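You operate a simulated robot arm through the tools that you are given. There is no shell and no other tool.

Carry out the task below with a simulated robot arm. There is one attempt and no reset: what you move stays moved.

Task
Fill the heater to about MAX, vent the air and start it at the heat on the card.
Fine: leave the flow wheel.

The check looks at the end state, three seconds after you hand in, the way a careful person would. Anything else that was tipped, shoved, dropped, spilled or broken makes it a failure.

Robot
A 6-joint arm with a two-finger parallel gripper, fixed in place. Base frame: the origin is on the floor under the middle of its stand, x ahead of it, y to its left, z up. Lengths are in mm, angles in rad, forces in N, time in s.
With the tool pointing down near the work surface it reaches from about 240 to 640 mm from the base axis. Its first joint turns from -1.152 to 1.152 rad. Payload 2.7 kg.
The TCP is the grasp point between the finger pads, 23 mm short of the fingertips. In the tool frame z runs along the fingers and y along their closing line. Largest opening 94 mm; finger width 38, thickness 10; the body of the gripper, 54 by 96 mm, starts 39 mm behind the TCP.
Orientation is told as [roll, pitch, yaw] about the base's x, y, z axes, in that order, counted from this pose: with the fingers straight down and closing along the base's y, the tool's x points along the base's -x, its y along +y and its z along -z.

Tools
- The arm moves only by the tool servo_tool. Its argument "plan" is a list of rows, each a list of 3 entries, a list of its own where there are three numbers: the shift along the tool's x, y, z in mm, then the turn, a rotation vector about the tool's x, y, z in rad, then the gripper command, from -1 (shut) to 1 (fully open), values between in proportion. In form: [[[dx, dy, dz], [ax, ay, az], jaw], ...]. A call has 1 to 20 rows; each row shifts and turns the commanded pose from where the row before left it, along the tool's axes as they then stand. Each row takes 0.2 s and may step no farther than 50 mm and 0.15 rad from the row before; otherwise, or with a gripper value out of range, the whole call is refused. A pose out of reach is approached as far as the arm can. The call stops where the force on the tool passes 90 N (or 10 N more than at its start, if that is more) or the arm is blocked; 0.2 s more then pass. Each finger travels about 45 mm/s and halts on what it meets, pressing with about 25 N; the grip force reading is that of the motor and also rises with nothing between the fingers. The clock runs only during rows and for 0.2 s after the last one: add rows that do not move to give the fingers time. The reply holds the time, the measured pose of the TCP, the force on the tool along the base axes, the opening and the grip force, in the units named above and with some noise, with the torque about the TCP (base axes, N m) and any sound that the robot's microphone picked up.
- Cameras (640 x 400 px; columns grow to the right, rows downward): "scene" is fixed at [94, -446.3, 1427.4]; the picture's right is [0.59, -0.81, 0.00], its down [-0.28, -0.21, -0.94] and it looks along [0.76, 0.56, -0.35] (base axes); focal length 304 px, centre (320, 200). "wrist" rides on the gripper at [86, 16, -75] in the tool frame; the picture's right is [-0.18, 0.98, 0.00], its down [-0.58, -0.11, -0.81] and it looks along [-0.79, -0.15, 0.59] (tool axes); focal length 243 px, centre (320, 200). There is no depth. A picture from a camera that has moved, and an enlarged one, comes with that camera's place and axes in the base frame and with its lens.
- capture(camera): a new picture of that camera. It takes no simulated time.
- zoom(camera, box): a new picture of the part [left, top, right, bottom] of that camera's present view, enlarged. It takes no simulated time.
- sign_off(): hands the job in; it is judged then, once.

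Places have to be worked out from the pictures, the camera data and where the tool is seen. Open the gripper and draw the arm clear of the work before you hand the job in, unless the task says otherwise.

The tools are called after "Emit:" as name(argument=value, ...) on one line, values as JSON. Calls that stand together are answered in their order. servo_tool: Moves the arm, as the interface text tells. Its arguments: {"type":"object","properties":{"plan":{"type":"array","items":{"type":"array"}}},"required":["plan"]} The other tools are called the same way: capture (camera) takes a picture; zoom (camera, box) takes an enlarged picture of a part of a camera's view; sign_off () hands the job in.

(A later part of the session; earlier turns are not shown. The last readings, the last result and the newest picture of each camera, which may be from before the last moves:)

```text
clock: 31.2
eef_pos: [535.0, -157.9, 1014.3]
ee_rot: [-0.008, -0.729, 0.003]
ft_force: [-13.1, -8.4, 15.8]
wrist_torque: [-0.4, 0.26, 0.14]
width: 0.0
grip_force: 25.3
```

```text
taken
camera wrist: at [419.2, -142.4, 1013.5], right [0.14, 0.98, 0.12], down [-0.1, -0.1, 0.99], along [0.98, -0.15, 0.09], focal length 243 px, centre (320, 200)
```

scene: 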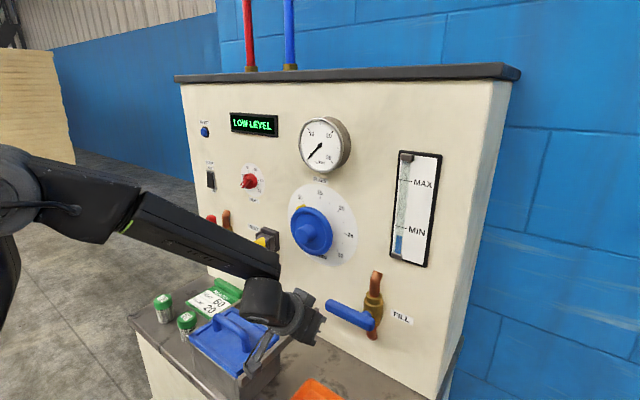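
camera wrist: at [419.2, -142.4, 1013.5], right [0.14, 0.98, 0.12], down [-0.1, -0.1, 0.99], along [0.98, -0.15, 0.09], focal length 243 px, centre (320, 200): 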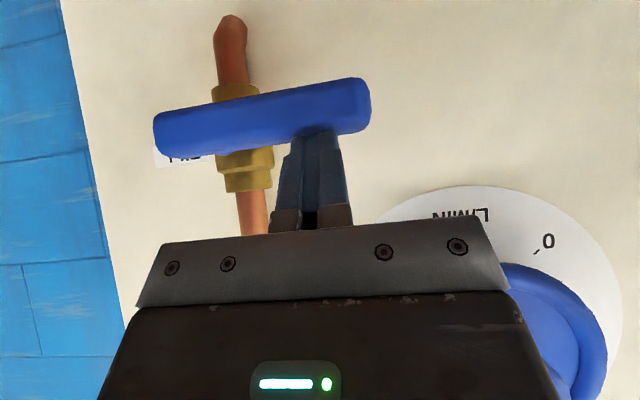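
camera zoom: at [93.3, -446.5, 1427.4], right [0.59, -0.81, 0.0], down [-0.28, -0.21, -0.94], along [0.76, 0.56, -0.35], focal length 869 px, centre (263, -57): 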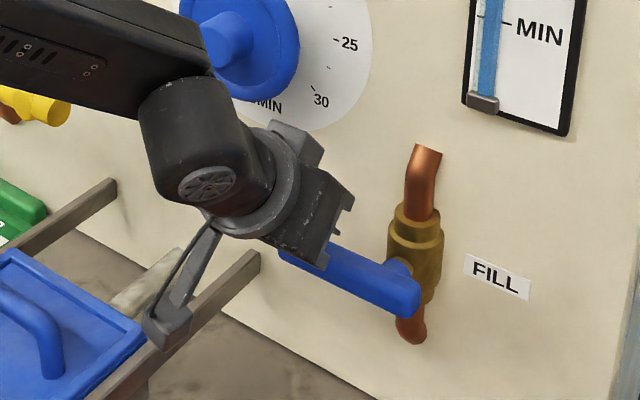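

The level is right at MAX and the handle is back at the horizontal stop (16 N). I'll lift off and compare the handle angle and level after a moment to confirm it's shut.

Emit:
servo_tool(plan=[[[-13.2, 0, -15], [0, 0, 0], -1], [[20, 0, -18], [0, 0, 0], -1], [[20, 0, -18], [0, 0, 0], -1], [[0, 0, 0], [0, 0, 0], -1]])

Emit:
zoom(camera="scene", box=[310, 240, 470, 360])

Emit:
zoom(camera="scene", box=[370, 140, 460, 280])

Emit:
capture(camera="wrist")

Emit:
capture(camera="scene")

```text
clock: 32.2
eef_pos: [480.7, -156.0, 1033.1]
ee_rot: [-0.001, -0.724, -0.001]
ft_force: [-0.1, 0.0, 0.0]
wrist_torque: [-0.01, 0.01, -0.02]
width: 0.2
grip_force: 24.9
```

```text
3.33 times, centred on (390, 300) of scene
camera zoom: at [94.0, -446.3, 1427.4], right [0.59, -0.81, 0.0], down [-0.28, -0.21, -0.94], along [0.76, 0.56, -0.35], focal length 1014 px, centre (87, -133)
```

zoom: 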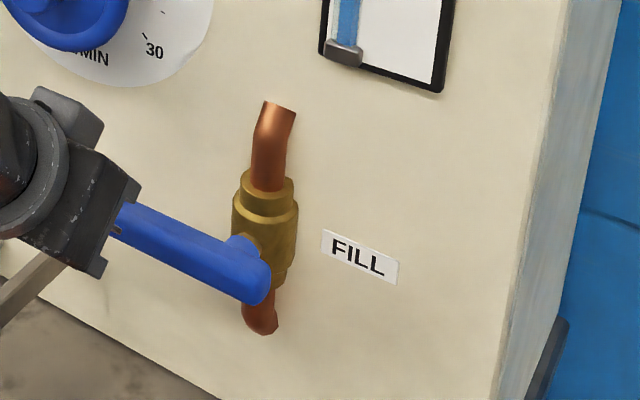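

```text
2.86 times, centred on (415, 210) of scene
camera zoom: at [94.0, -446.3, 1427.4], right [0.59, -0.81, 0.0], down [-0.28, -0.21, -0.94], along [0.76, 0.56, -0.35], focal length 869 px, centre (49, 171)
```

zoom: 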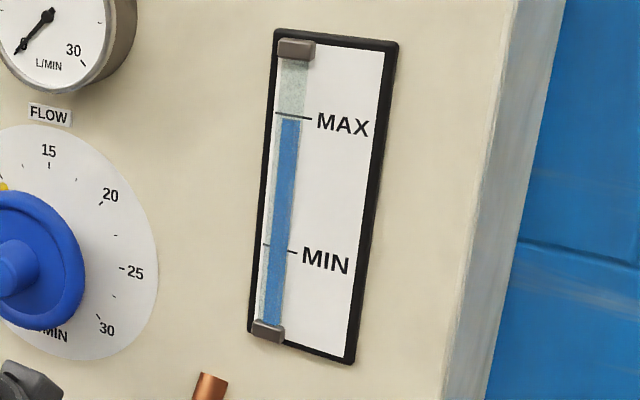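

```text
taken
camera wrist: at [365.3, -140.7, 1031.7], right [0.14, 0.98, 0.12], down [-0.1, -0.11, 0.99], along [0.99, -0.15, 0.08], focal length 243 px, centre (320, 200)
```

wrist: 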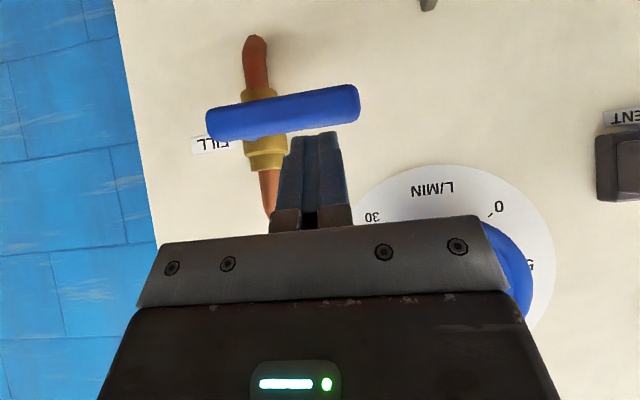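

```text
taken
```

scene: 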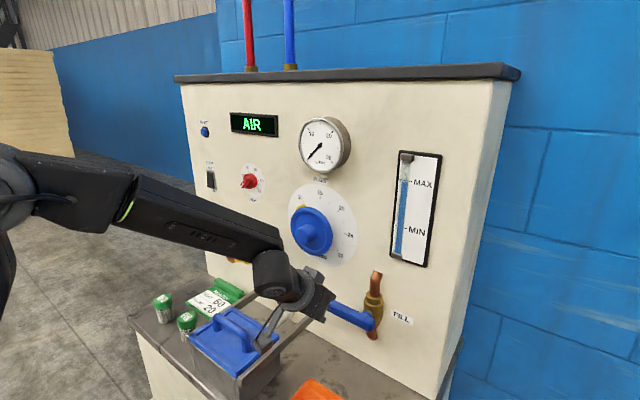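

Level is steady at MAX, the fill handle is back in its original horizontal place, and the display says AIR. Next is the vent lever, so I'll move left at a stand-off to look at it closely with the wrist camera.

Emit:
servo_tool(plan=[[[1.1, 40, -16.9], [0, 0, 0], -1], [[1.1, 40, -16.9], [0, 0, 0], -1], [[1.1, 40, -16.9], [0, 0, 0], -1], [[1.1, 40, -16.9], [0, 0, 0], -1], [[1.1, 40, -16.9], [0, 0, 0], -1], [[0, 0, 0], [0, 0, 0], -1]])

Emit:
capture(camera="wrist")

Emit:
capture(camera="scene")

```text
clock: 33.6
eef_pos: [421.3, 46.1, 1092.8]
ee_rot: [-0.002, -0.723, 0.001]
ft_force: [-0.7, -0.3, -0.2]
wrist_torque: [0.04, 0.01, -0.03]
width: 0.0
grip_force: 25.5
```

```text
taken
camera wrist: at [305.7, 61.7, 1091.6], right [0.14, 0.98, 0.12], down [-0.1, -0.11, 0.99], along [0.99, -0.15, 0.08], focal length 243 px, centre (320, 200)
```

wrist: 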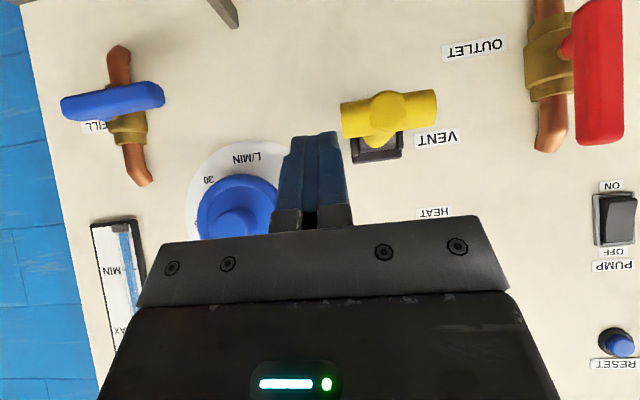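

```text
taken
```

scene: 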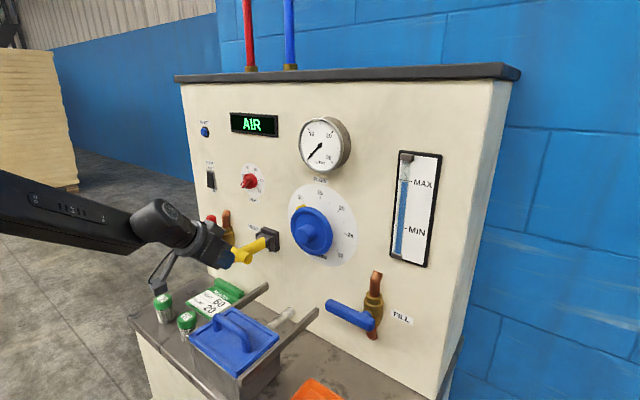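

Emit:
zoom(camera="wrist", box=[320, 60, 480, 170])

Emit:
zoom(camera="scene", box=[180, 190, 300, 280])

```text
3.64 times, centred on (400, 115) of wrist
camera zoom: at [305.7, 61.7, 1091.6], right [0.14, 0.98, 0.12], down [-0.1, -0.11, 0.99], along [0.99, -0.15, 0.08], focal length 882 px, centre (29, 509)
```

zoom: 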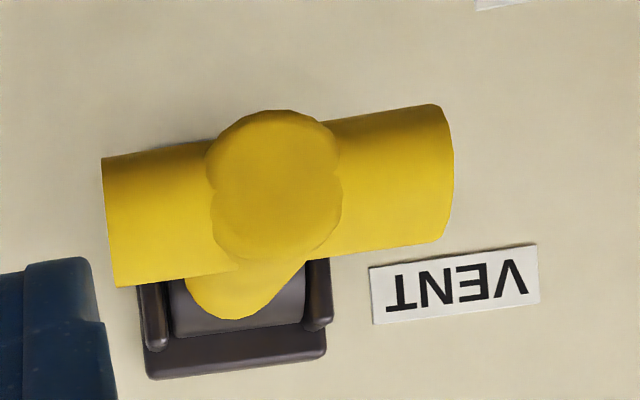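

```text
4.44 times, centred on (240, 235) of scene
camera zoom: at [94.0, -446.3, 1427.4], right [0.59, -0.81, 0.0], down [-0.28, -0.21, -0.94], along [0.76, 0.56, -0.35], focal length 1352 px, centre (676, 44)
```

zoom: 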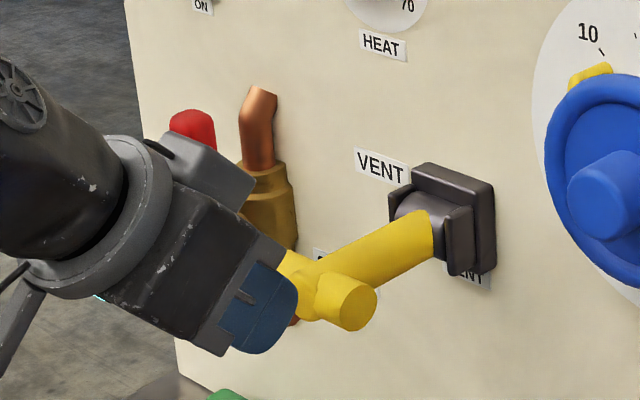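

The only lever label besides the title is the VENT mark directly below its base, so pushing the lever down should vent. The T-bar centre is at about (498, 91, 1046). I'll come in above it and press it down a little while listening.

Emit:
servo_tool(plan=[[[-22.4, 22.5, 11.6], [0, 0, 0], -1], [[-22.4, 22.5, 11.6], [0, 0, 0], -1], [[16, 0, 25.9], [0, 0, 0], -1], [[10.8, 0, 14.2], [0, 0, 0], -1], [[6.8, 0, 13.6], [0, 0, 0], -1]])

Emit:
zoom(camera="scene", box=[180, 100, 340, 280])

Emit:
capture(camera="wrist")

```text
clock: 34.8
eef_pos: [482.7, 91.2, 1041.6]
ee_rot: [0.0, -0.724, 0.001]
ft_force: [-2.4, 2.5, 3.4]
wrist_torque: [0.04, 0.04, 0.0]
width: 0.1
grip_force: 24.6
```

```text
2.22 times, centred on (260, 190) of scene
camera zoom: at [93.9, -446.3, 1427.4], right [0.59, -0.81, 0.0], down [-0.28, -0.21, -0.94], along [0.76, 0.56, -0.35], focal length 676 px, centre (453, 222)
```

zoom: 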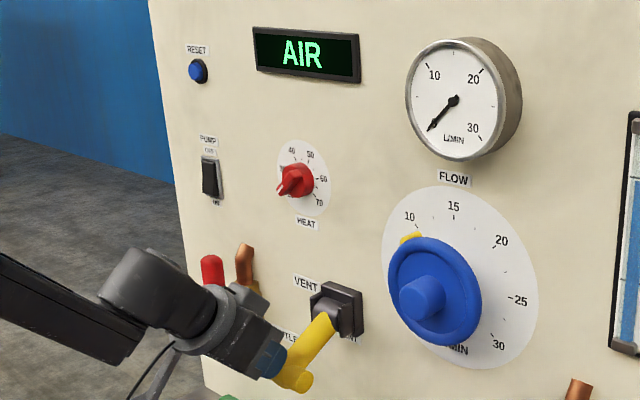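

```text
taken
camera wrist: at [365.8, 105.6, 1040.3], right [0.14, 0.98, 0.12], down [-0.1, -0.11, 0.99], along [0.99, -0.15, 0.08], focal length 243 px, centre (320, 200)
```

wrist: 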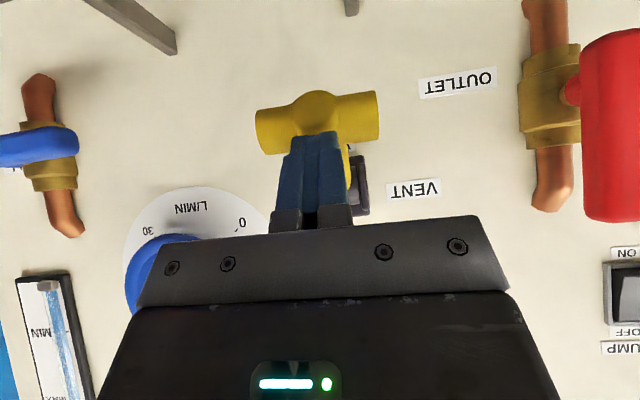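

The lever is going down with only a few newtons. I'll press it further down and listen for air.

Emit:
servo_tool(plan=[[[4.1, 0, 14.6], [0, 0, 0], -1], [[1.6, 0, 15.1], [0, 0, 0], -1]])

Emit:
zoom(camera="scene", box=[180, 100, 340, 280])

```text
clock: 35.2
eef_pos: [482.7, 90.4, 1036.8]
ee_rot: [-0.001, -0.739, 0.001]
ft_force: [-51.9, -5.6, 27.8]
wrist_torque: [-0.21, 1.4, -0.09]
width: 0.0
grip_force: 24.9
stopped in row 2: the force on the tool passed its limit at 117 N (the readings are from after the stop); the commanded pose is now the measured one
```

```text
2.22 times, centred on (260, 190) of scene
camera zoom: at [90.4, -446.8, 1427.5], right [0.59, -0.81, 0.0], down [-0.28, -0.21, -0.94], along [0.76, 0.56, -0.34], focal length 676 px, centre (453, 222)
```

zoom: 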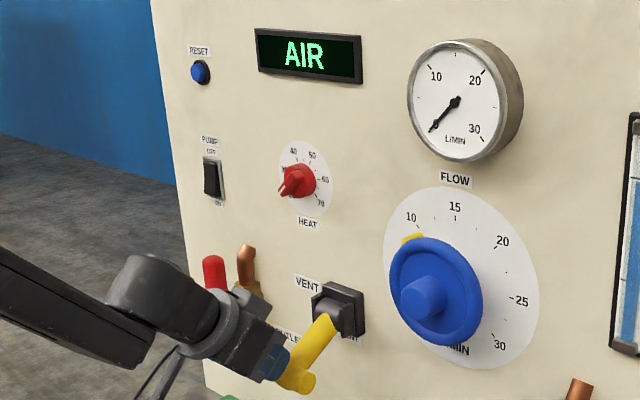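

The lever hit a stop at roughly 23° down and the force limit tripped. I'll ease off a few millimetres at once, keep light contact and see whether anything vents.

Emit:
servo_tool(plan=[[[0, 0, -3], [0, 0, 0], -1], [[0, 0, 0], [0, 0, 0], -1], [[0, 0, 0], [0, 0, 0], -1], [[0, 0, 0], [0, 0, 0], -1]])

Emit:
zoom(camera="scene", box=[180, 100, 340, 280])

Emit:
zoom(camera="scene", box=[220, 210, 300, 270])

```text
clock: 36.2
eef_pos: [482.9, 91.1, 1037.4]
ee_rot: [0.0, -0.734, 0.001]
ft_force: [-47.7, -3.4, 29.2]
wrist_torque: [-0.07, 1.06, -0.09]
width: 0.2
grip_force: 25.1
```

```text
2.22 times, centred on (260, 190) of scene
camera zoom: at [92.1, -446.5, 1427.4], right [0.59, -0.81, 0.0], down [-0.28, -0.21, -0.94], along [0.76, 0.56, -0.35], focal length 676 px, centre (453, 222)
```

zoom: 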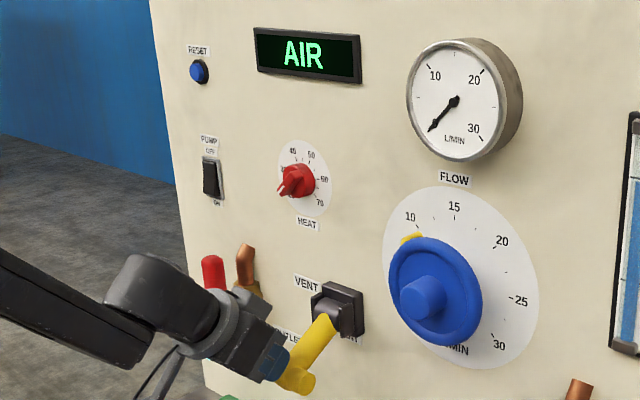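

```text
6.67 times, centred on (260, 240) of scene
camera zoom: at [92.1, -446.5, 1427.4], right [0.59, -0.81, 0.0], down [-0.28, -0.21, -0.94], along [0.76, 0.56, -0.35], focal length 2027 px, centre (720, -67)
```

zoom: 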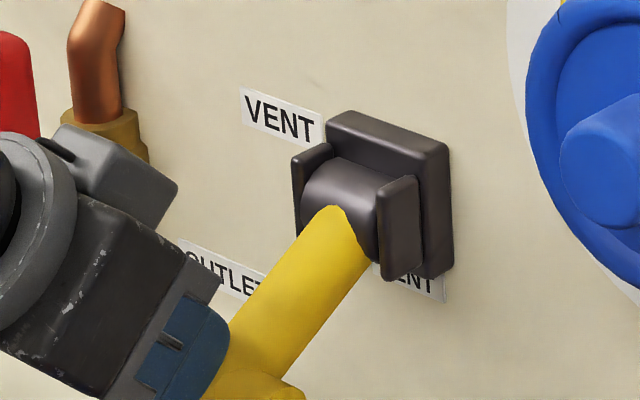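

It is still loaded at about 56 N, so the lever is on a hard stop. I'll ease off more and hold for a couple of seconds, checking for sound and any display change.

Emit:
servo_tool(plan=[[[0, 0, -3], [0, 0, 0], -1], [[0, 0, -2], [0, 0, 0], -1], [[0, 0, 0], [0, 0, 0], -1], [[0, 0, 0], [0, 0, 0], -1], [[0, 0, 0], [0, 0, 0], -1], [[0, 0, 0], [0, 0, 0], -1], [[0, 0, 0], [0, 0, 0], -1], [[0, 0, 0], [0, 0, 0], -1]])

Emit:
zoom(camera="scene", box=[180, 100, 340, 280])

Emit:
zoom(camera="scene", box=[220, 210, 300, 270])

```text
clock: 38.0
eef_pos: [481.7, 91.1, 1038.3]
ee_rot: [-0.001, -0.731, 0.002]
ft_force: [-1.1, -0.8, 4.8]
wrist_torque: [-0.05, -0.03, -0.02]
width: 0.1
grip_force: 24.9
```

```text
2.22 times, centred on (260, 190) of scene
camera zoom: at [93.9, -446.4, 1427.3], right [0.59, -0.81, 0.0], down [-0.28, -0.21, -0.94], along [0.76, 0.56, -0.35], focal length 676 px, centre (453, 222)
```

zoom: 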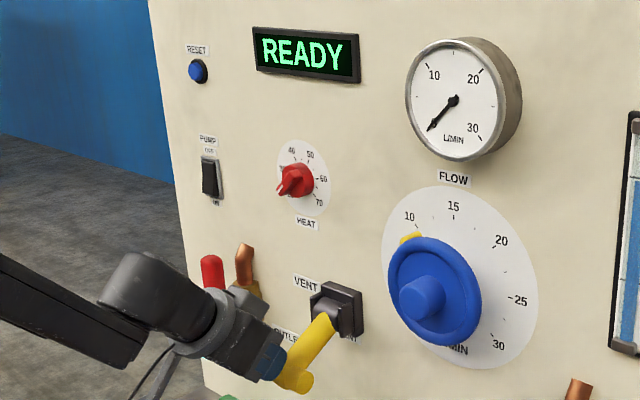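

```text
6.67 times, centred on (260, 240) of scene
camera zoom: at [93.9, -446.4, 1427.3], right [0.59, -0.81, 0.0], down [-0.28, -0.21, -0.94], along [0.76, 0.56, -0.35], focal length 2027 px, centre (720, -67)
```

zoom: 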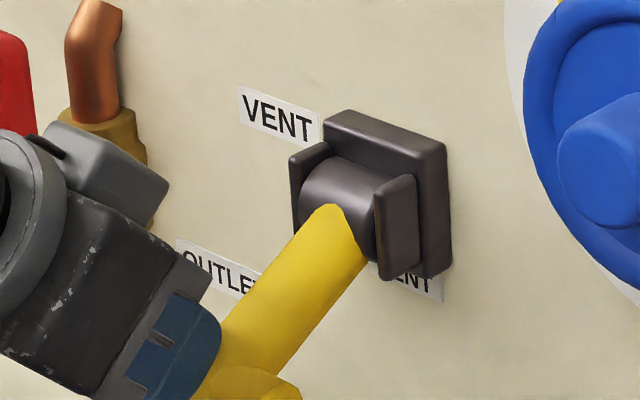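

The display now shows READY, so the air is out. I'll lift off gently to see whether the lever returns by itself, and recheck the level.

Emit:
servo_tool(plan=[[[-4, 0, -12], [0, 0, 0], -1], [[-8, 0, -14], [0, 0, 0], -1], [[-10, 0, -16], [0, 0, 0], -1], [[0, 0, -16], [0, 0, 0], -1], [[0, 0, 0], [0, 0, 0], -1], [[0, 0, 0], [0, 0, 0], -1]])

Emit:
capture(camera="scene")

Emit:
zoom(camera="scene", box=[370, 140, 460, 280])

Emit:
capture(camera="wrist")

```text
clock: 39.5
eef_pos: [458.6, 92.0, 1096.0]
ee_rot: [-0.002, -0.731, 0.001]
ft_force: [0.2, -0.5, 0.4]
wrist_torque: [-0.02, -0.01, 0.0]
width: 0.1
grip_force: 25.7
```

```text
taken
```

scene: 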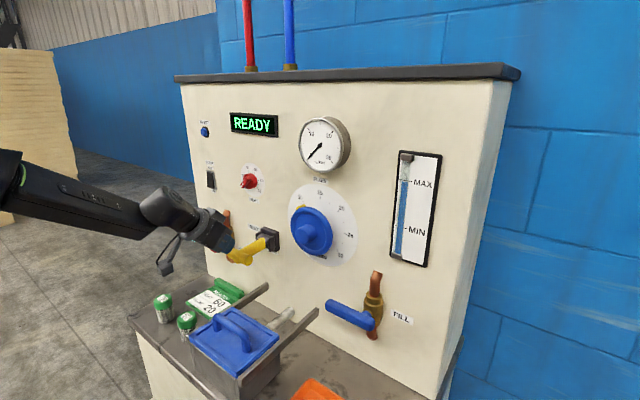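

```text
2.86 times, centred on (415, 210) of scene
camera zoom: at [94.0, -446.3, 1427.4], right [0.59, -0.81, 0.0], down [-0.28, -0.21, -0.94], along [0.76, 0.56, -0.35], focal length 869 px, centre (49, 171)
```

zoom: 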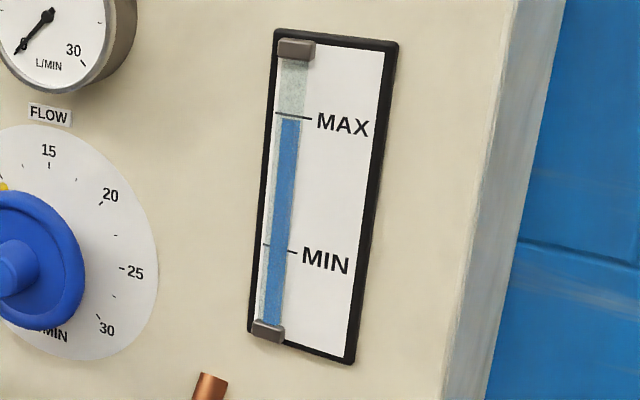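

```text
taken
camera wrist: at [342.9, 106.6, 1095.1], right [0.14, 0.98, 0.12], down [-0.1, -0.11, 0.99], along [0.99, -0.15, 0.09], focal length 243 px, centre (320, 200)
```

wrist: 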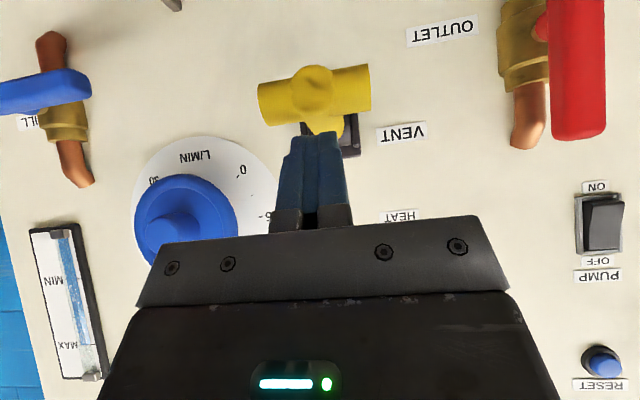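

The vent lever sprang back to its original position, the display says READY and the level is still at MAX. Next is the heat knob, so I'll rise and move left to view it closely with the wrist camera.

Emit:
servo_tool(plan=[[[-25.3, 12.5, -35.7], [0, 0, 0], -1], [[-25.3, 12.5, -35.7], [0, 0, 0], -1], [[-25.3, 12.5, -35.7], [0, 0, 0], -1], [[-25.3, 12.5, -35.7], [0, 0, 0], -1], [[0, 0, 0], [0, 0, 0], -1]])

Emit:
capture(camera="wrist")

Emit:
capture(camera="scene")

```text
clock: 40.6
eef_pos: [439.1, 143.0, 1270.8]
ee_rot: [-0.001, -0.728, 0.002]
ft_force: [-0.6, -0.2, 0.6]
wrist_torque: [0.01, 0.01, 0.02]
width: 0.0
grip_force: 25.0
```

```text
taken
camera wrist: at [323.7, 157.6, 1268.9], right [0.14, 0.98, 0.12], down [-0.1, -0.11, 0.99], along [0.99, -0.15, 0.09], focal length 243 px, centre (320, 200)
```

wrist: 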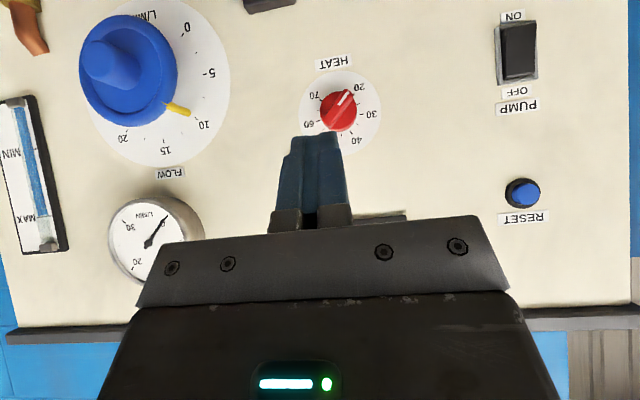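

```text
taken
```

scene: 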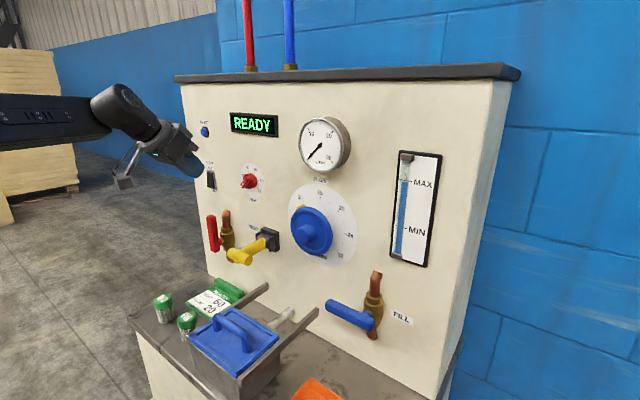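

Emit:
zoom(camera="wrist", box=[290, 50, 390, 150])

Emit:
zoom(camera="scene", box=[230, 155, 275, 205])

Emit:
zoom(camera="wrist", box=[470, 0, 570, 120])

```text
4.00 times, centred on (340, 100) of wrist
camera zoom: at [323.7, 157.6, 1268.9], right [0.14, 0.98, 0.12], down [-0.1, -0.11, 0.99], along [0.99, -0.15, 0.09], focal length 970 px, centre (240, 600)
```

zoom: 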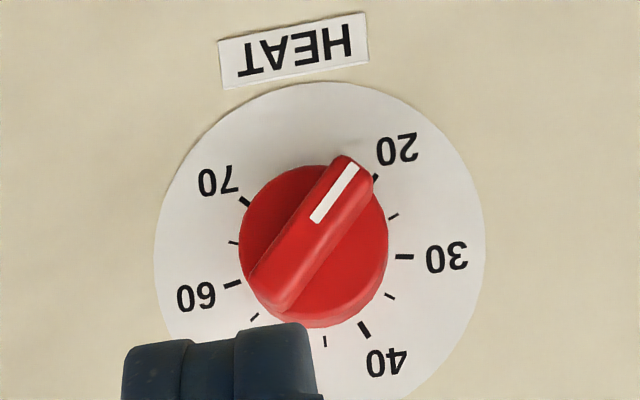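

```text
8.00 times, centred on (252, 180) of scene
camera zoom: at [94.0, -446.3, 1427.4], right [0.59, -0.81, 0.0], down [-0.28, -0.21, -0.94], along [0.76, 0.56, -0.35], focal length 2433 px, centre (860, 360)
```

zoom: 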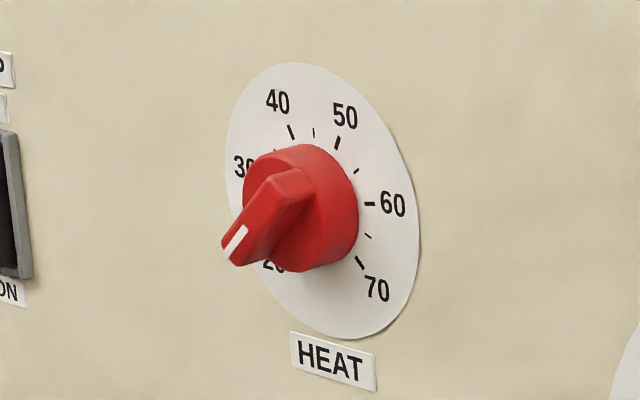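

```text
3.33 times, centred on (520, 60) of wrist
camera zoom: at [323.7, 157.6, 1268.9], right [0.14, 0.98, 0.12], down [-0.1, -0.11, 0.99], along [0.99, -0.15, 0.09], focal length 809 px, centre (-347, 667)
```

zoom: 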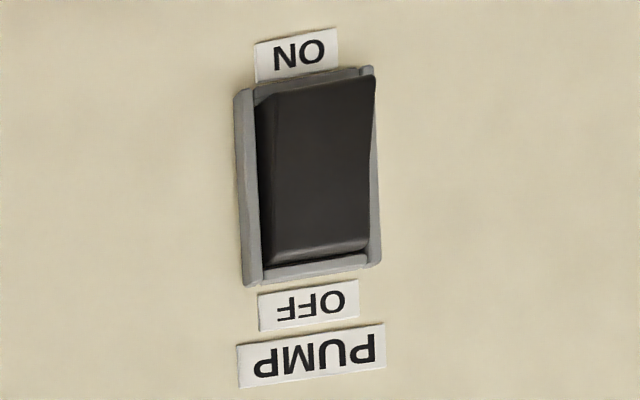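

The heat dial runs 54° per 10, so 60 is about 81° right of top and the pointer now sits at 20. The dial centre is near (605, 149, 1200), with a bar grip about 40 mm long and its front at x≈580. I'll pitch the tool level here on the left side, where the off-plane wrist configuration worked earlier.

Emit:
servo_tool(plan=[[[0, 0, 0], [0, -0.1405, 0], -1], [[0, 0, 0], [0, -0.1405, 0], -1], [[0, 0, 0], [0, -0.1405, 0], -1], [[0, 0, 0], [0, -0.1405, 0], -1], [[0, 0, 0], [0, -0.1405, 0], -1], [[0, 0, 0], [0, -0.1405, 0], -1], [[0, 0, 0], [0, 0, 0], -1]])

Emit:
capture(camera="scene")

Emit:
capture(camera="wrist")

```text
clock: 42.2
eef_pos: [438.4, 141.3, 1270.4]
ee_rot: [-2.868, -1.566, 2.867]
ft_force: [0.4, 0.7, 0.5]
wrist_torque: [-0.01, 0.02, 0.0]
width: 0.1
grip_force: 25.1
```

```text
taken
```

scene: 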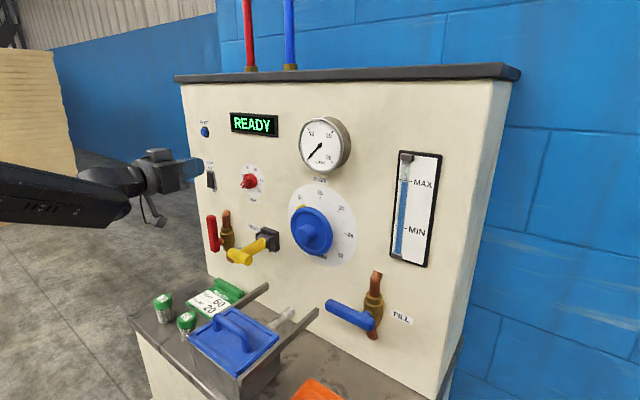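

```text
taken
camera wrist: at [363.3, 155.9, 1183.8], right [0.0, 0.98, 0.18], down [-0.81, -0.11, 0.58], along [0.59, -0.15, 0.79], focal length 243 px, centre (320, 200)
```

wrist: 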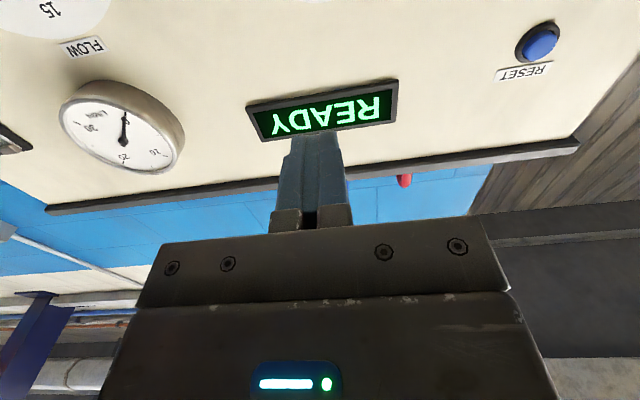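

Level at last, with no limit reached. I'll go to a stand-off in front of the knob at (500, 149, 1200).

Emit:
servo_tool(plan=[[[35, 4, 31], [0, 0, 0], -1], [[35, 4, 31], [0, 0, 0], -1], [[0, 0, 0], [0, 0, 0], -1]])

Emit:
capture(camera="wrist")

```text
clock: 43.0
eef_pos: [501.3, 150.4, 1201.0]
ee_rot: [-2.945, -1.57, 2.946]
ft_force: [-0.4, 0.0, 0.5]
wrist_torque: [0.0, 0.02, 0.01]
width: 0.0
grip_force: 24.8
```

```text
taken
camera wrist: at [426.4, 164.4, 1114.4], right [0.0, 0.98, 0.18], down [-0.81, -0.11, 0.58], along [0.59, -0.15, 0.79], focal length 243 px, centre (320, 200)
```

wrist: 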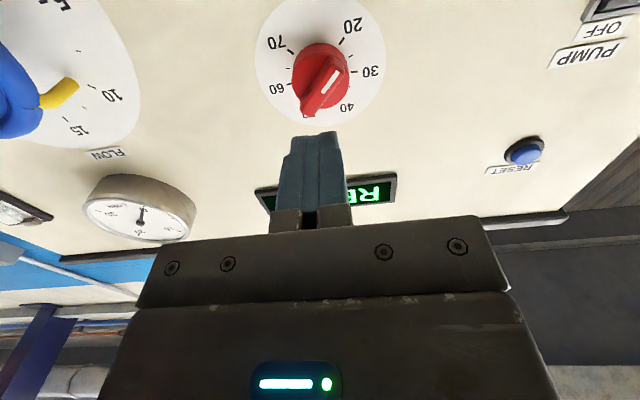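

Emit:
zoom(camera="wrist", box=[250, 0, 410, 130])

Emit:
servo_tool(plan=[[[0, 0, 0], [0, 0, -0.1427], -0.2], [[0, 0, 0], [0, 0, -0.1427], -0.2], [[0, 0, 0], [0, 0, -0.1427], -0.2], [[0, 0, 0], [0, 0, -0.1427], -0.2], [[0, 0, 0], [0, 0, -0.1427], -0.2], [[0, 0, 0], [0, 0, -0.1427], -0.2], [[0, 0, 0], [0, 0, -0.1427], -0.2], [[0, 0, 0], [0, 0, -0.1427], -0.2], [[0, 0, 0], [0, 0, -0.1427], -0.2], [[0, 0, 0], [0, 0, -0.1427], -0.2], [[0, 0, 0], [0, 0, -0.1427], -0.2], [[0, 0, 0], [0, 0, -0.1427], -0.2], [[0, 0, 0], [0, 0, -0.1427], -0.2], [[0, 0, 0], [0, 0, -0.1427], -0.2], [[0, 0, 0], [0, 0, -0.1427], -0.2], [[0, 0, 0], [0, 0, -0.1427], -0.2], [[0, 0, 0], [0, 0, -0.1427], -0.2], [[0, 0, 0], [0, 0, 0], -0.2]])

Emit:
capture(camera="wrist")

Emit:
capture(camera="scene")

```text
3.08 times, centred on (330, 65) of wrist
camera zoom: at [426.4, 164.4, 1114.4], right [0.0, 0.98, 0.18], down [-0.81, -0.11, 0.58], along [0.59, -0.15, 0.79], focal length 746 px, centre (289, 615)
```

zoom: 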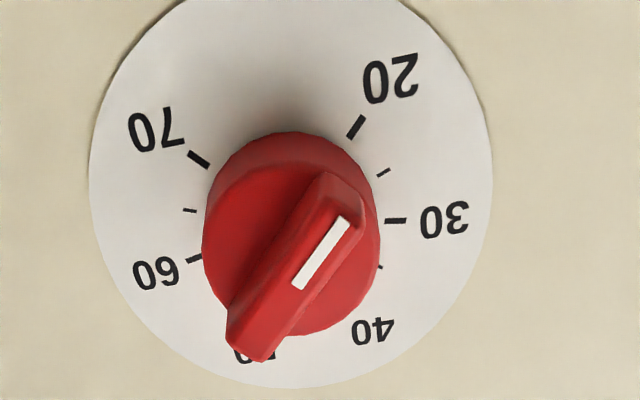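

```text
clock: 46.9
eef_pos: [501.0, 149.6, 1199.5]
ee_rot: [-1.576, 0.859, 1.57]
ft_force: [1.2, 1.0, -0.8]
wrist_torque: [-0.04, 0.02, 0.0]
width: 37.6
grip_force: 0.0
```

```text
taken
camera wrist: at [424.8, 79.2, 1255.8], right [0.0, -0.62, -0.78], down [-0.81, 0.46, -0.37], along [0.59, 0.63, -0.5], focal length 243 px, centre (320, 200)
```

wrist: 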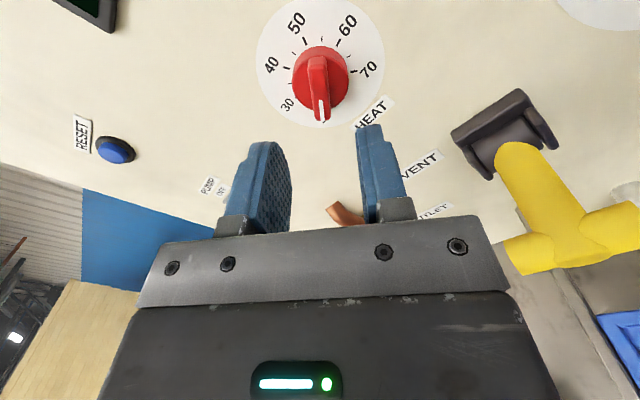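

```text
taken
```

scene: 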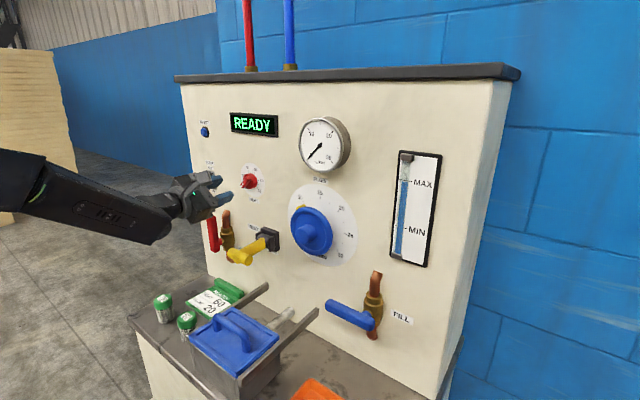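

The roll went through without limits and the pads are aligned with the knob's bar. I judge the bar's front at x≈578 and the knob base at x≈588. I'll go forward so the tips stop at about x≈585, then close on the bar.

Emit:
servo_tool(plan=[[[0, 0, 40], [0, 0, 0], -0.2], [[0, 0, 14], [0, 0, 0], -0.2], [[0, 0, 7], [0, 0, 0], -0.2], [[0, 0, 0], [0, 0, 0], -0.2]])

Emit:
capture(camera="wrist")

Emit:
zoom(camera="scene", box=[190, 140, 290, 220])

```text
clock: 47.9
eef_pos: [562.1, 149.2, 1201.1]
ee_rot: [-1.575, 0.858, 1.569]
ft_force: [-0.7, -0.1, 0.4]
wrist_torque: [0.0, -0.01, 0.01]
width: 37.4
grip_force: 0.1
```

```text
taken
camera wrist: at [486.5, 79.3, 1256.0], right [0.0, -0.62, -0.78], down [-0.81, 0.46, -0.37], along [0.59, 0.63, -0.5], focal length 243 px, centre (320, 200)
```

wrist: 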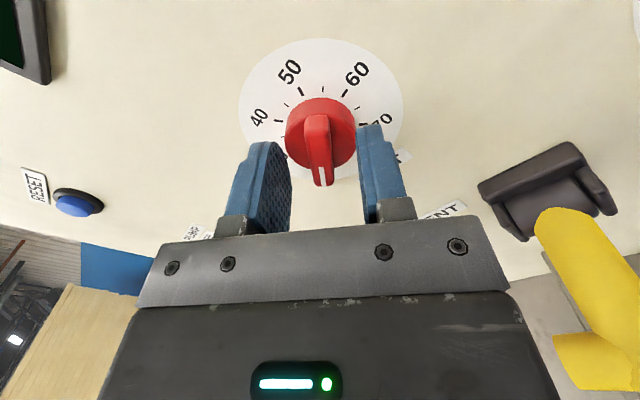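

```text
5.00 times, centred on (240, 180) of scene
camera zoom: at [94.0, -446.3, 1427.4], right [0.59, -0.81, 0.0], down [-0.28, -0.21, -0.94], along [0.76, 0.56, -0.35], focal length 1520 px, centre (720, 300)
```

zoom: 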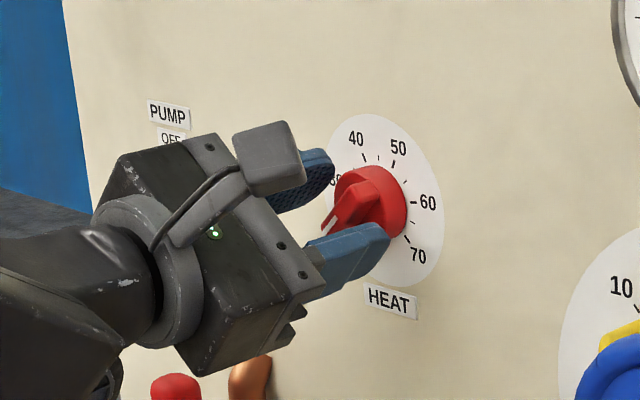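

The fingers straddle the bar nicely. I'll close on it.

Emit:
servo_tool(plan=[[[0, 0, 0], [0, 0, 0], -1], [[0, 0, 0], [0, 0, 0], -1], [[0, 0, 0], [0, 0, 0], -1], [[0, 0, 0], [0, 0, 0], -1]])

Emit:
zoom(camera="scene", box=[190, 140, 290, 220])

Emit:
zoom(camera="wrist", box=[220, 20, 420, 240])

```text
clock: 48.9
eef_pos: [561.6, 149.0, 1200.4]
ee_rot: [-1.574, 0.852, 1.566]
ft_force: [0.0, -1.7, -0.3]
wrist_torque: [1.65, 0.35, -0.06]
width: 13.2
grip_force: 44.1
```

```text
5.00 times, centred on (240, 180) of scene
camera zoom: at [94.0, -446.4, 1427.3], right [0.59, -0.81, 0.0], down [-0.28, -0.21, -0.94], along [0.76, 0.56, -0.35], focal length 1520 px, centre (720, 300)
```

zoom: 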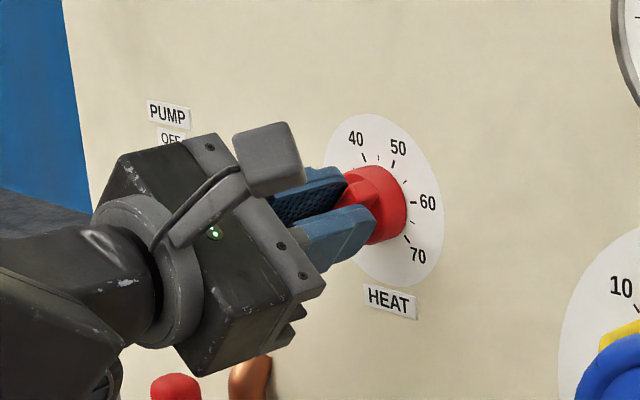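

```text
1.82 times, centred on (320, 130) of wrist
camera zoom: at [486.3, 78.9, 1255.8], right [0.0, -0.62, -0.78], down [-0.81, 0.46, -0.37], along [0.59, 0.63, -0.5], focal length 441 px, centre (320, 327)
```

zoom: 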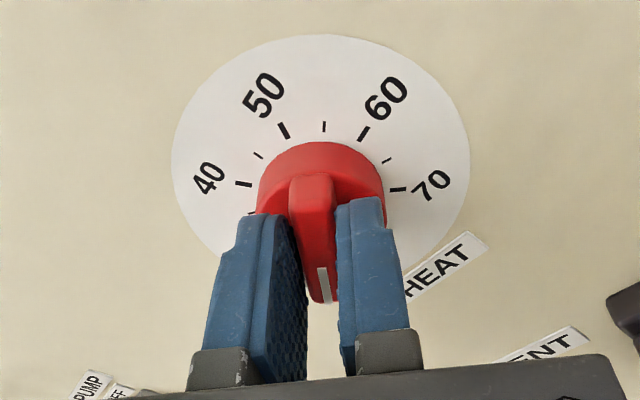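

Gripped at 13.2 mm, with a slight twist because the bar is a few degrees off the pads. I'll begin turning clockwise as seen from the front, with a small test first.

Emit:
servo_tool(plan=[[[0, 0, 0], [0, 0, 0.1], -1], [[0, 0, 0], [0, 0, 0.14], -1], [[0, 0, 0], [0, 0, 0.14], -1]])

Emit:
zoom(camera="scene", box=[190, 140, 290, 220])

Emit:
zoom(camera="wrist", box=[220, 20, 420, 240])

```text
clock: 49.6
eef_pos: [562.6, 148.7, 1200.8]
ee_rot: [-1.571, 0.478, 1.57]
ft_force: [-10.1, -4.5, -2.9]
wrist_torque: [0.03, -0.52, -1.28]
width: 11.7
grip_force: 45.2
```

```text
5.00 times, centred on (240, 180) of scene
camera zoom: at [93.6, -446.5, 1427.3], right [0.59, -0.81, 0.0], down [-0.28, -0.21, -0.94], along [0.76, 0.56, -0.35], focal length 1520 px, centre (720, 300)
```

zoom: 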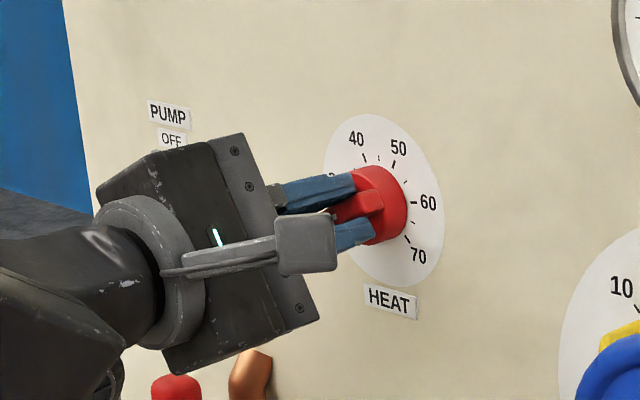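

```text
1.82 times, centred on (320, 130) of wrist
camera zoom: at [486.4, 63.2, 1226.2], right [0.0, -0.29, -0.96], down [-0.81, 0.57, -0.17], along [0.59, 0.77, -0.23], focal length 441 px, centre (320, 327)
```

zoom: 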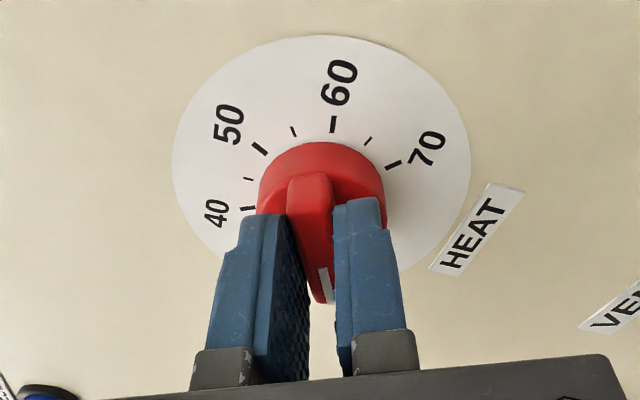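

It turns cleanly with the bar now flush at 11.7 mm. By projection the 60 tick is at 81° right of top and the pointer is now at −117°. I'll continue turning.

Emit:
servo_tool(plan=[[[0, 0, 0], [0, 0, 0.142], -1], [[0, 0, 0], [0, 0, 0.142], -1], [[0, 0, 0], [0, 0, 0.142], -1], [[0, 0, 0], [0, 0, 0.142], -1], [[0, 0, 0], [0, 0, 0.142], -1], [[0, 0, 0], [0, 0, 0.142], -1], [[0, 0, 0], [0, 0, 0.142], -1], [[0, 0, 0], [0, 0, 0.142], -1], [[0, 0, 0], [0, 0, 0.142], -1], [[0, 0, 0], [0, 0, 0.142], -1], [[0, 0, 0], [0, 0, 0.142], -1], [[0, 0, 0], [0, 0, 0.142], -1], [[0, 0, 0], [0, 0, 0.142], -1], [[0, 0, 0], [0, 0, 0.142], -1]])

Emit:
zoom(camera="scene", box=[190, 140, 290, 220])

Emit:
capture(camera="wrist")

```text
clock: 52.6
eef_pos: [562.7, 150.0, 1199.5]
ee_rot: [-1.539, -1.514, 1.541]
ft_force: [3.7, 3.7, -18.9]
wrist_torque: [-0.03, -0.52, 0.08]
width: 11.9
grip_force: 44.5
```

```text
5.00 times, centred on (240, 180) of scene
camera zoom: at [94.4, -446.1, 1427.4], right [0.59, -0.81, 0.0], down [-0.28, -0.21, -0.94], along [0.76, 0.56, -0.35], focal length 1520 px, centre (720, 300)
```

zoom: 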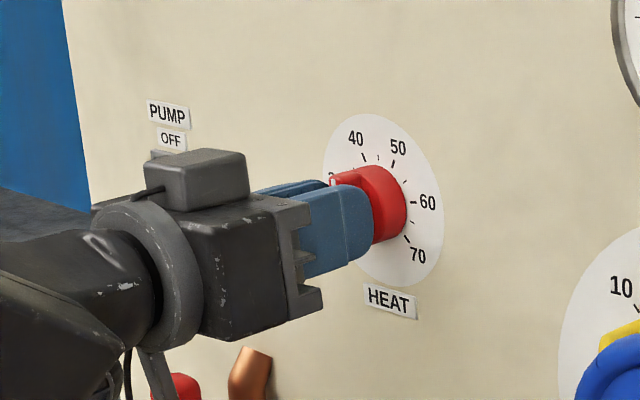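

```text
taken
camera wrist: at [486.3, 159.7, 1112.0], right [0.0, 0.99, 0.13], down [-0.8, -0.08, 0.59], along [0.59, -0.1, 0.8], focal length 243 px, centre (320, 200)
```

wrist: 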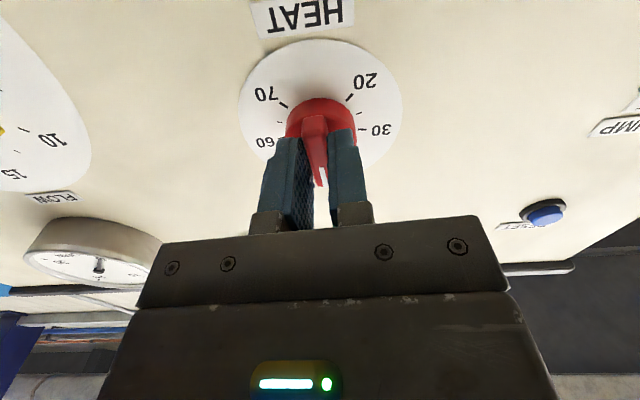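

The pointer is near the top now (about −3°), with no joint limit yet. I'll turn the remaining 84° to 60, easing down 1 mm to relieve the side load.

Emit:
servo_tool(plan=[[[1, 0, 0], [0, 0, 0.14], -1], [[0, 0, 0], [0, 0, 0.14], -1], [[0, 0, 0], [0, 0, 0.14], -1], [[0, 0, 0], [0, 0, 0.14], -1], [[0, 0, 0], [0, 0, 0.14], -1], [[0, 0, 0], [0, 0, 0.14], -1]])

Emit:
zoom(camera="scene", box=[190, 140, 290, 220])

Emit:
capture(camera="wrist")

```text
clock: 53.5
eef_pos: [564.2, 151.0, 1202.3]
ee_rot: [1.458, -1.219, -1.521]
ft_force: [-16.9, -17.3, -3.0]
wrist_torque: [-0.01, -0.83, -0.04]
width: 12.4
grip_force: 44.9
out of reach, approached as far as the arm can: row 3, 4
stopped in row 4: the force on the tool passed its limit at 112 N (the readings are from after the stop); the commanded pose is now the measured one
```

```text
5.00 times, centred on (240, 180) of scene
camera zoom: at [93.4, -446.9, 1427.2], right [0.59, -0.81, 0.0], down [-0.28, -0.2, -0.94], along [0.76, 0.56, -0.35], focal length 1520 px, centre (720, 300)
```

zoom: 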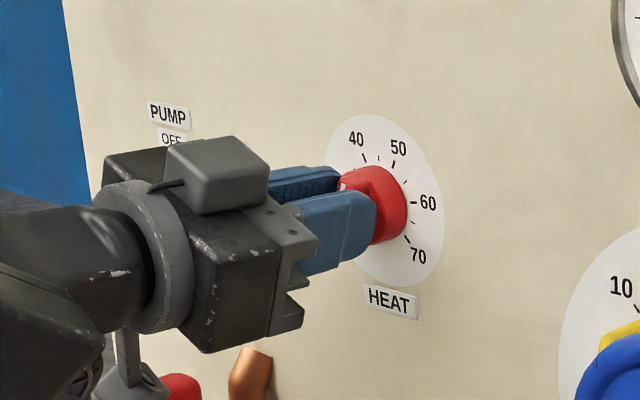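

```text
taken
camera wrist: at [488.7, 198.8, 1129.7], right [0.07, 0.86, 0.51], down [-0.8, -0.26, 0.54], along [0.59, -0.45, 0.67], focal length 243 px, centre (320, 200)
```

wrist: 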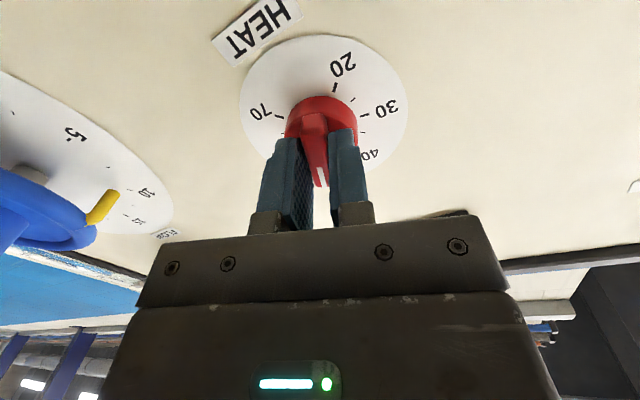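

The wrist roll ran out at about +20°, with the pointer between 45 and 50. I'll release, back off and roll back half a turn for a second grip.

Emit:
servo_tool(plan=[[[0, 0, 0], [0, 0, 0], -0.2], [[0, 0, 0], [0, 0, 0], -0.2], [[0, 0, 0], [0, 0, 0], -0.2], [[0, 0, -20], [0, 0, 0], -0.2], [[0, 0, -40], [0, 0, 0], -0.2], [[0, 0, 0], [0, 0, 0], -0.2]])

Emit:
zoom(camera="scene", box=[190, 140, 290, 220])

Emit:
zoom(camera="wrist", box=[220, 0, 420, 200])

```text
clock: 54.9
eef_pos: [504.4, 154.9, 1205.2]
ee_rot: [1.454, -1.218, -1.511]
ft_force: [0.4, 0.2, -0.2]
wrist_torque: [-0.02, -0.01, 0.0]
width: 37.5
grip_force: 0.1
```

```text
5.00 times, centred on (240, 180) of scene
camera zoom: at [94.0, -446.3, 1427.4], right [0.59, -0.81, 0.0], down [-0.28, -0.21, -0.94], along [0.76, 0.56, -0.35], focal length 1520 px, centre (720, 300)
```

zoom: 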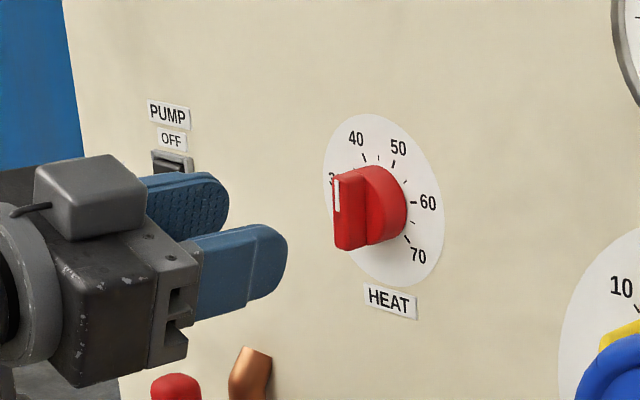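

```text
2.00 times, centred on (320, 100) of wrist
camera zoom: at [427.9, 203.7, 1132.6], right [0.06, 0.86, 0.51], down [-0.8, -0.26, 0.54], along [0.6, -0.44, 0.67], focal length 485 px, centre (320, 400)
```

zoom: 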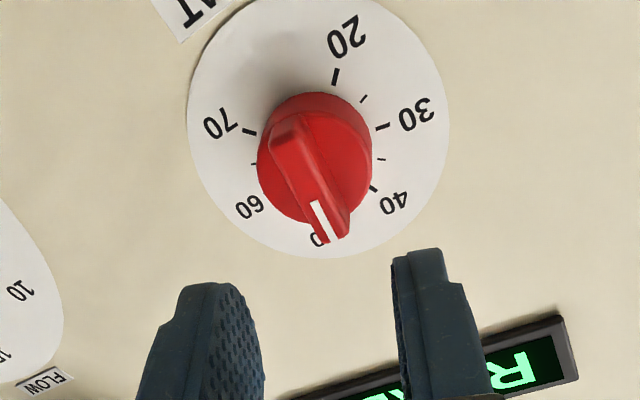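

Emit:
zoom(camera="scene", box=[230, 155, 275, 205])

Emit:
zoom(camera="wrist", box=[270, 20, 390, 130])

```text
8.00 times, centred on (252, 180) of scene
camera zoom: at [94.0, -446.3, 1427.4], right [0.59, -0.81, 0.0], down [-0.28, -0.21, -0.94], along [0.76, 0.56, -0.35], focal length 2433 px, centre (860, 360)
```

zoom: 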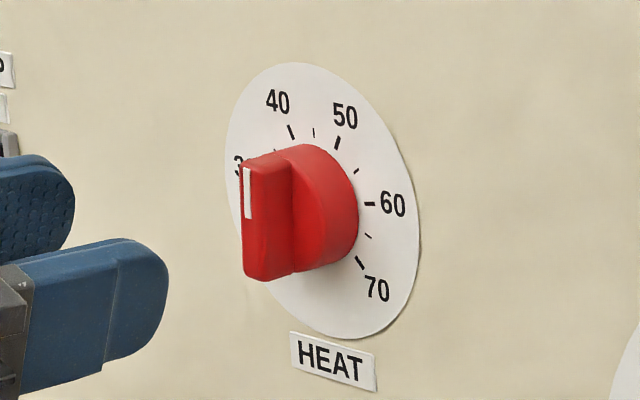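

```text
3.64 times, centred on (330, 75) of wrist
camera zoom: at [427.9, 203.7, 1132.6], right [0.06, 0.86, 0.51], down [-0.8, -0.26, 0.54], along [0.6, -0.44, 0.67], focal length 882 px, centre (284, 654)
```

zoom: 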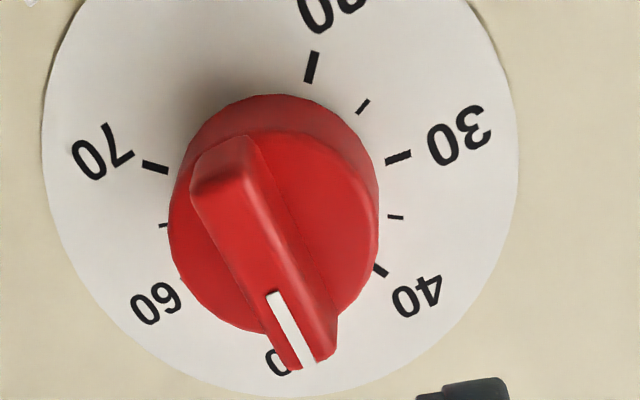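

The pointer now sits at roughly 6°, about 46 on the scale. I'll roll back about 90° first, correct the slight tilt, and then read the pose.

Emit:
servo_tool(plan=[[[0, 0, 0], [0, 0, -0.1428], -0.2], [[0, 0, 0], [0, 0, -0.1428], -0.2], [[0, 0, 0], [0, 0, -0.1428], -0.2], [[0, 0, 0], [0, 0, -0.1428], -0.2], [[0, 0, 0], [0, 0, -0.1428], -0.2], [[0, 0, 0], [0, 0, -0.1428], -0.2], [[0, 0, 0], [0, 0, -0.1428], -0.2], [[0, 0, 0], [0, 0, -0.1428], -0.2], [[0, 0, 0], [0, 0, -0.1428], -0.2], [[0, 0, 0], [0, 0, -0.1428], -0.2], [[0, 0, 0], [0, 0, -0.1428], -0.2], [[0, 0, 0], [0.0174, -0.066, 0], -0.2], [[0, 0, 0], [0, 0, 0], -0.2]])

```text
clock: 57.7
eef_pos: [505.0, 156.8, 1204.2]
ee_rot: [-1.569, -0.352, 1.576]
ft_force: [0.0, -0.5, -0.6]
wrist_torque: [-0.01, -0.01, -0.01]
width: 37.8
grip_force: 0.1
```

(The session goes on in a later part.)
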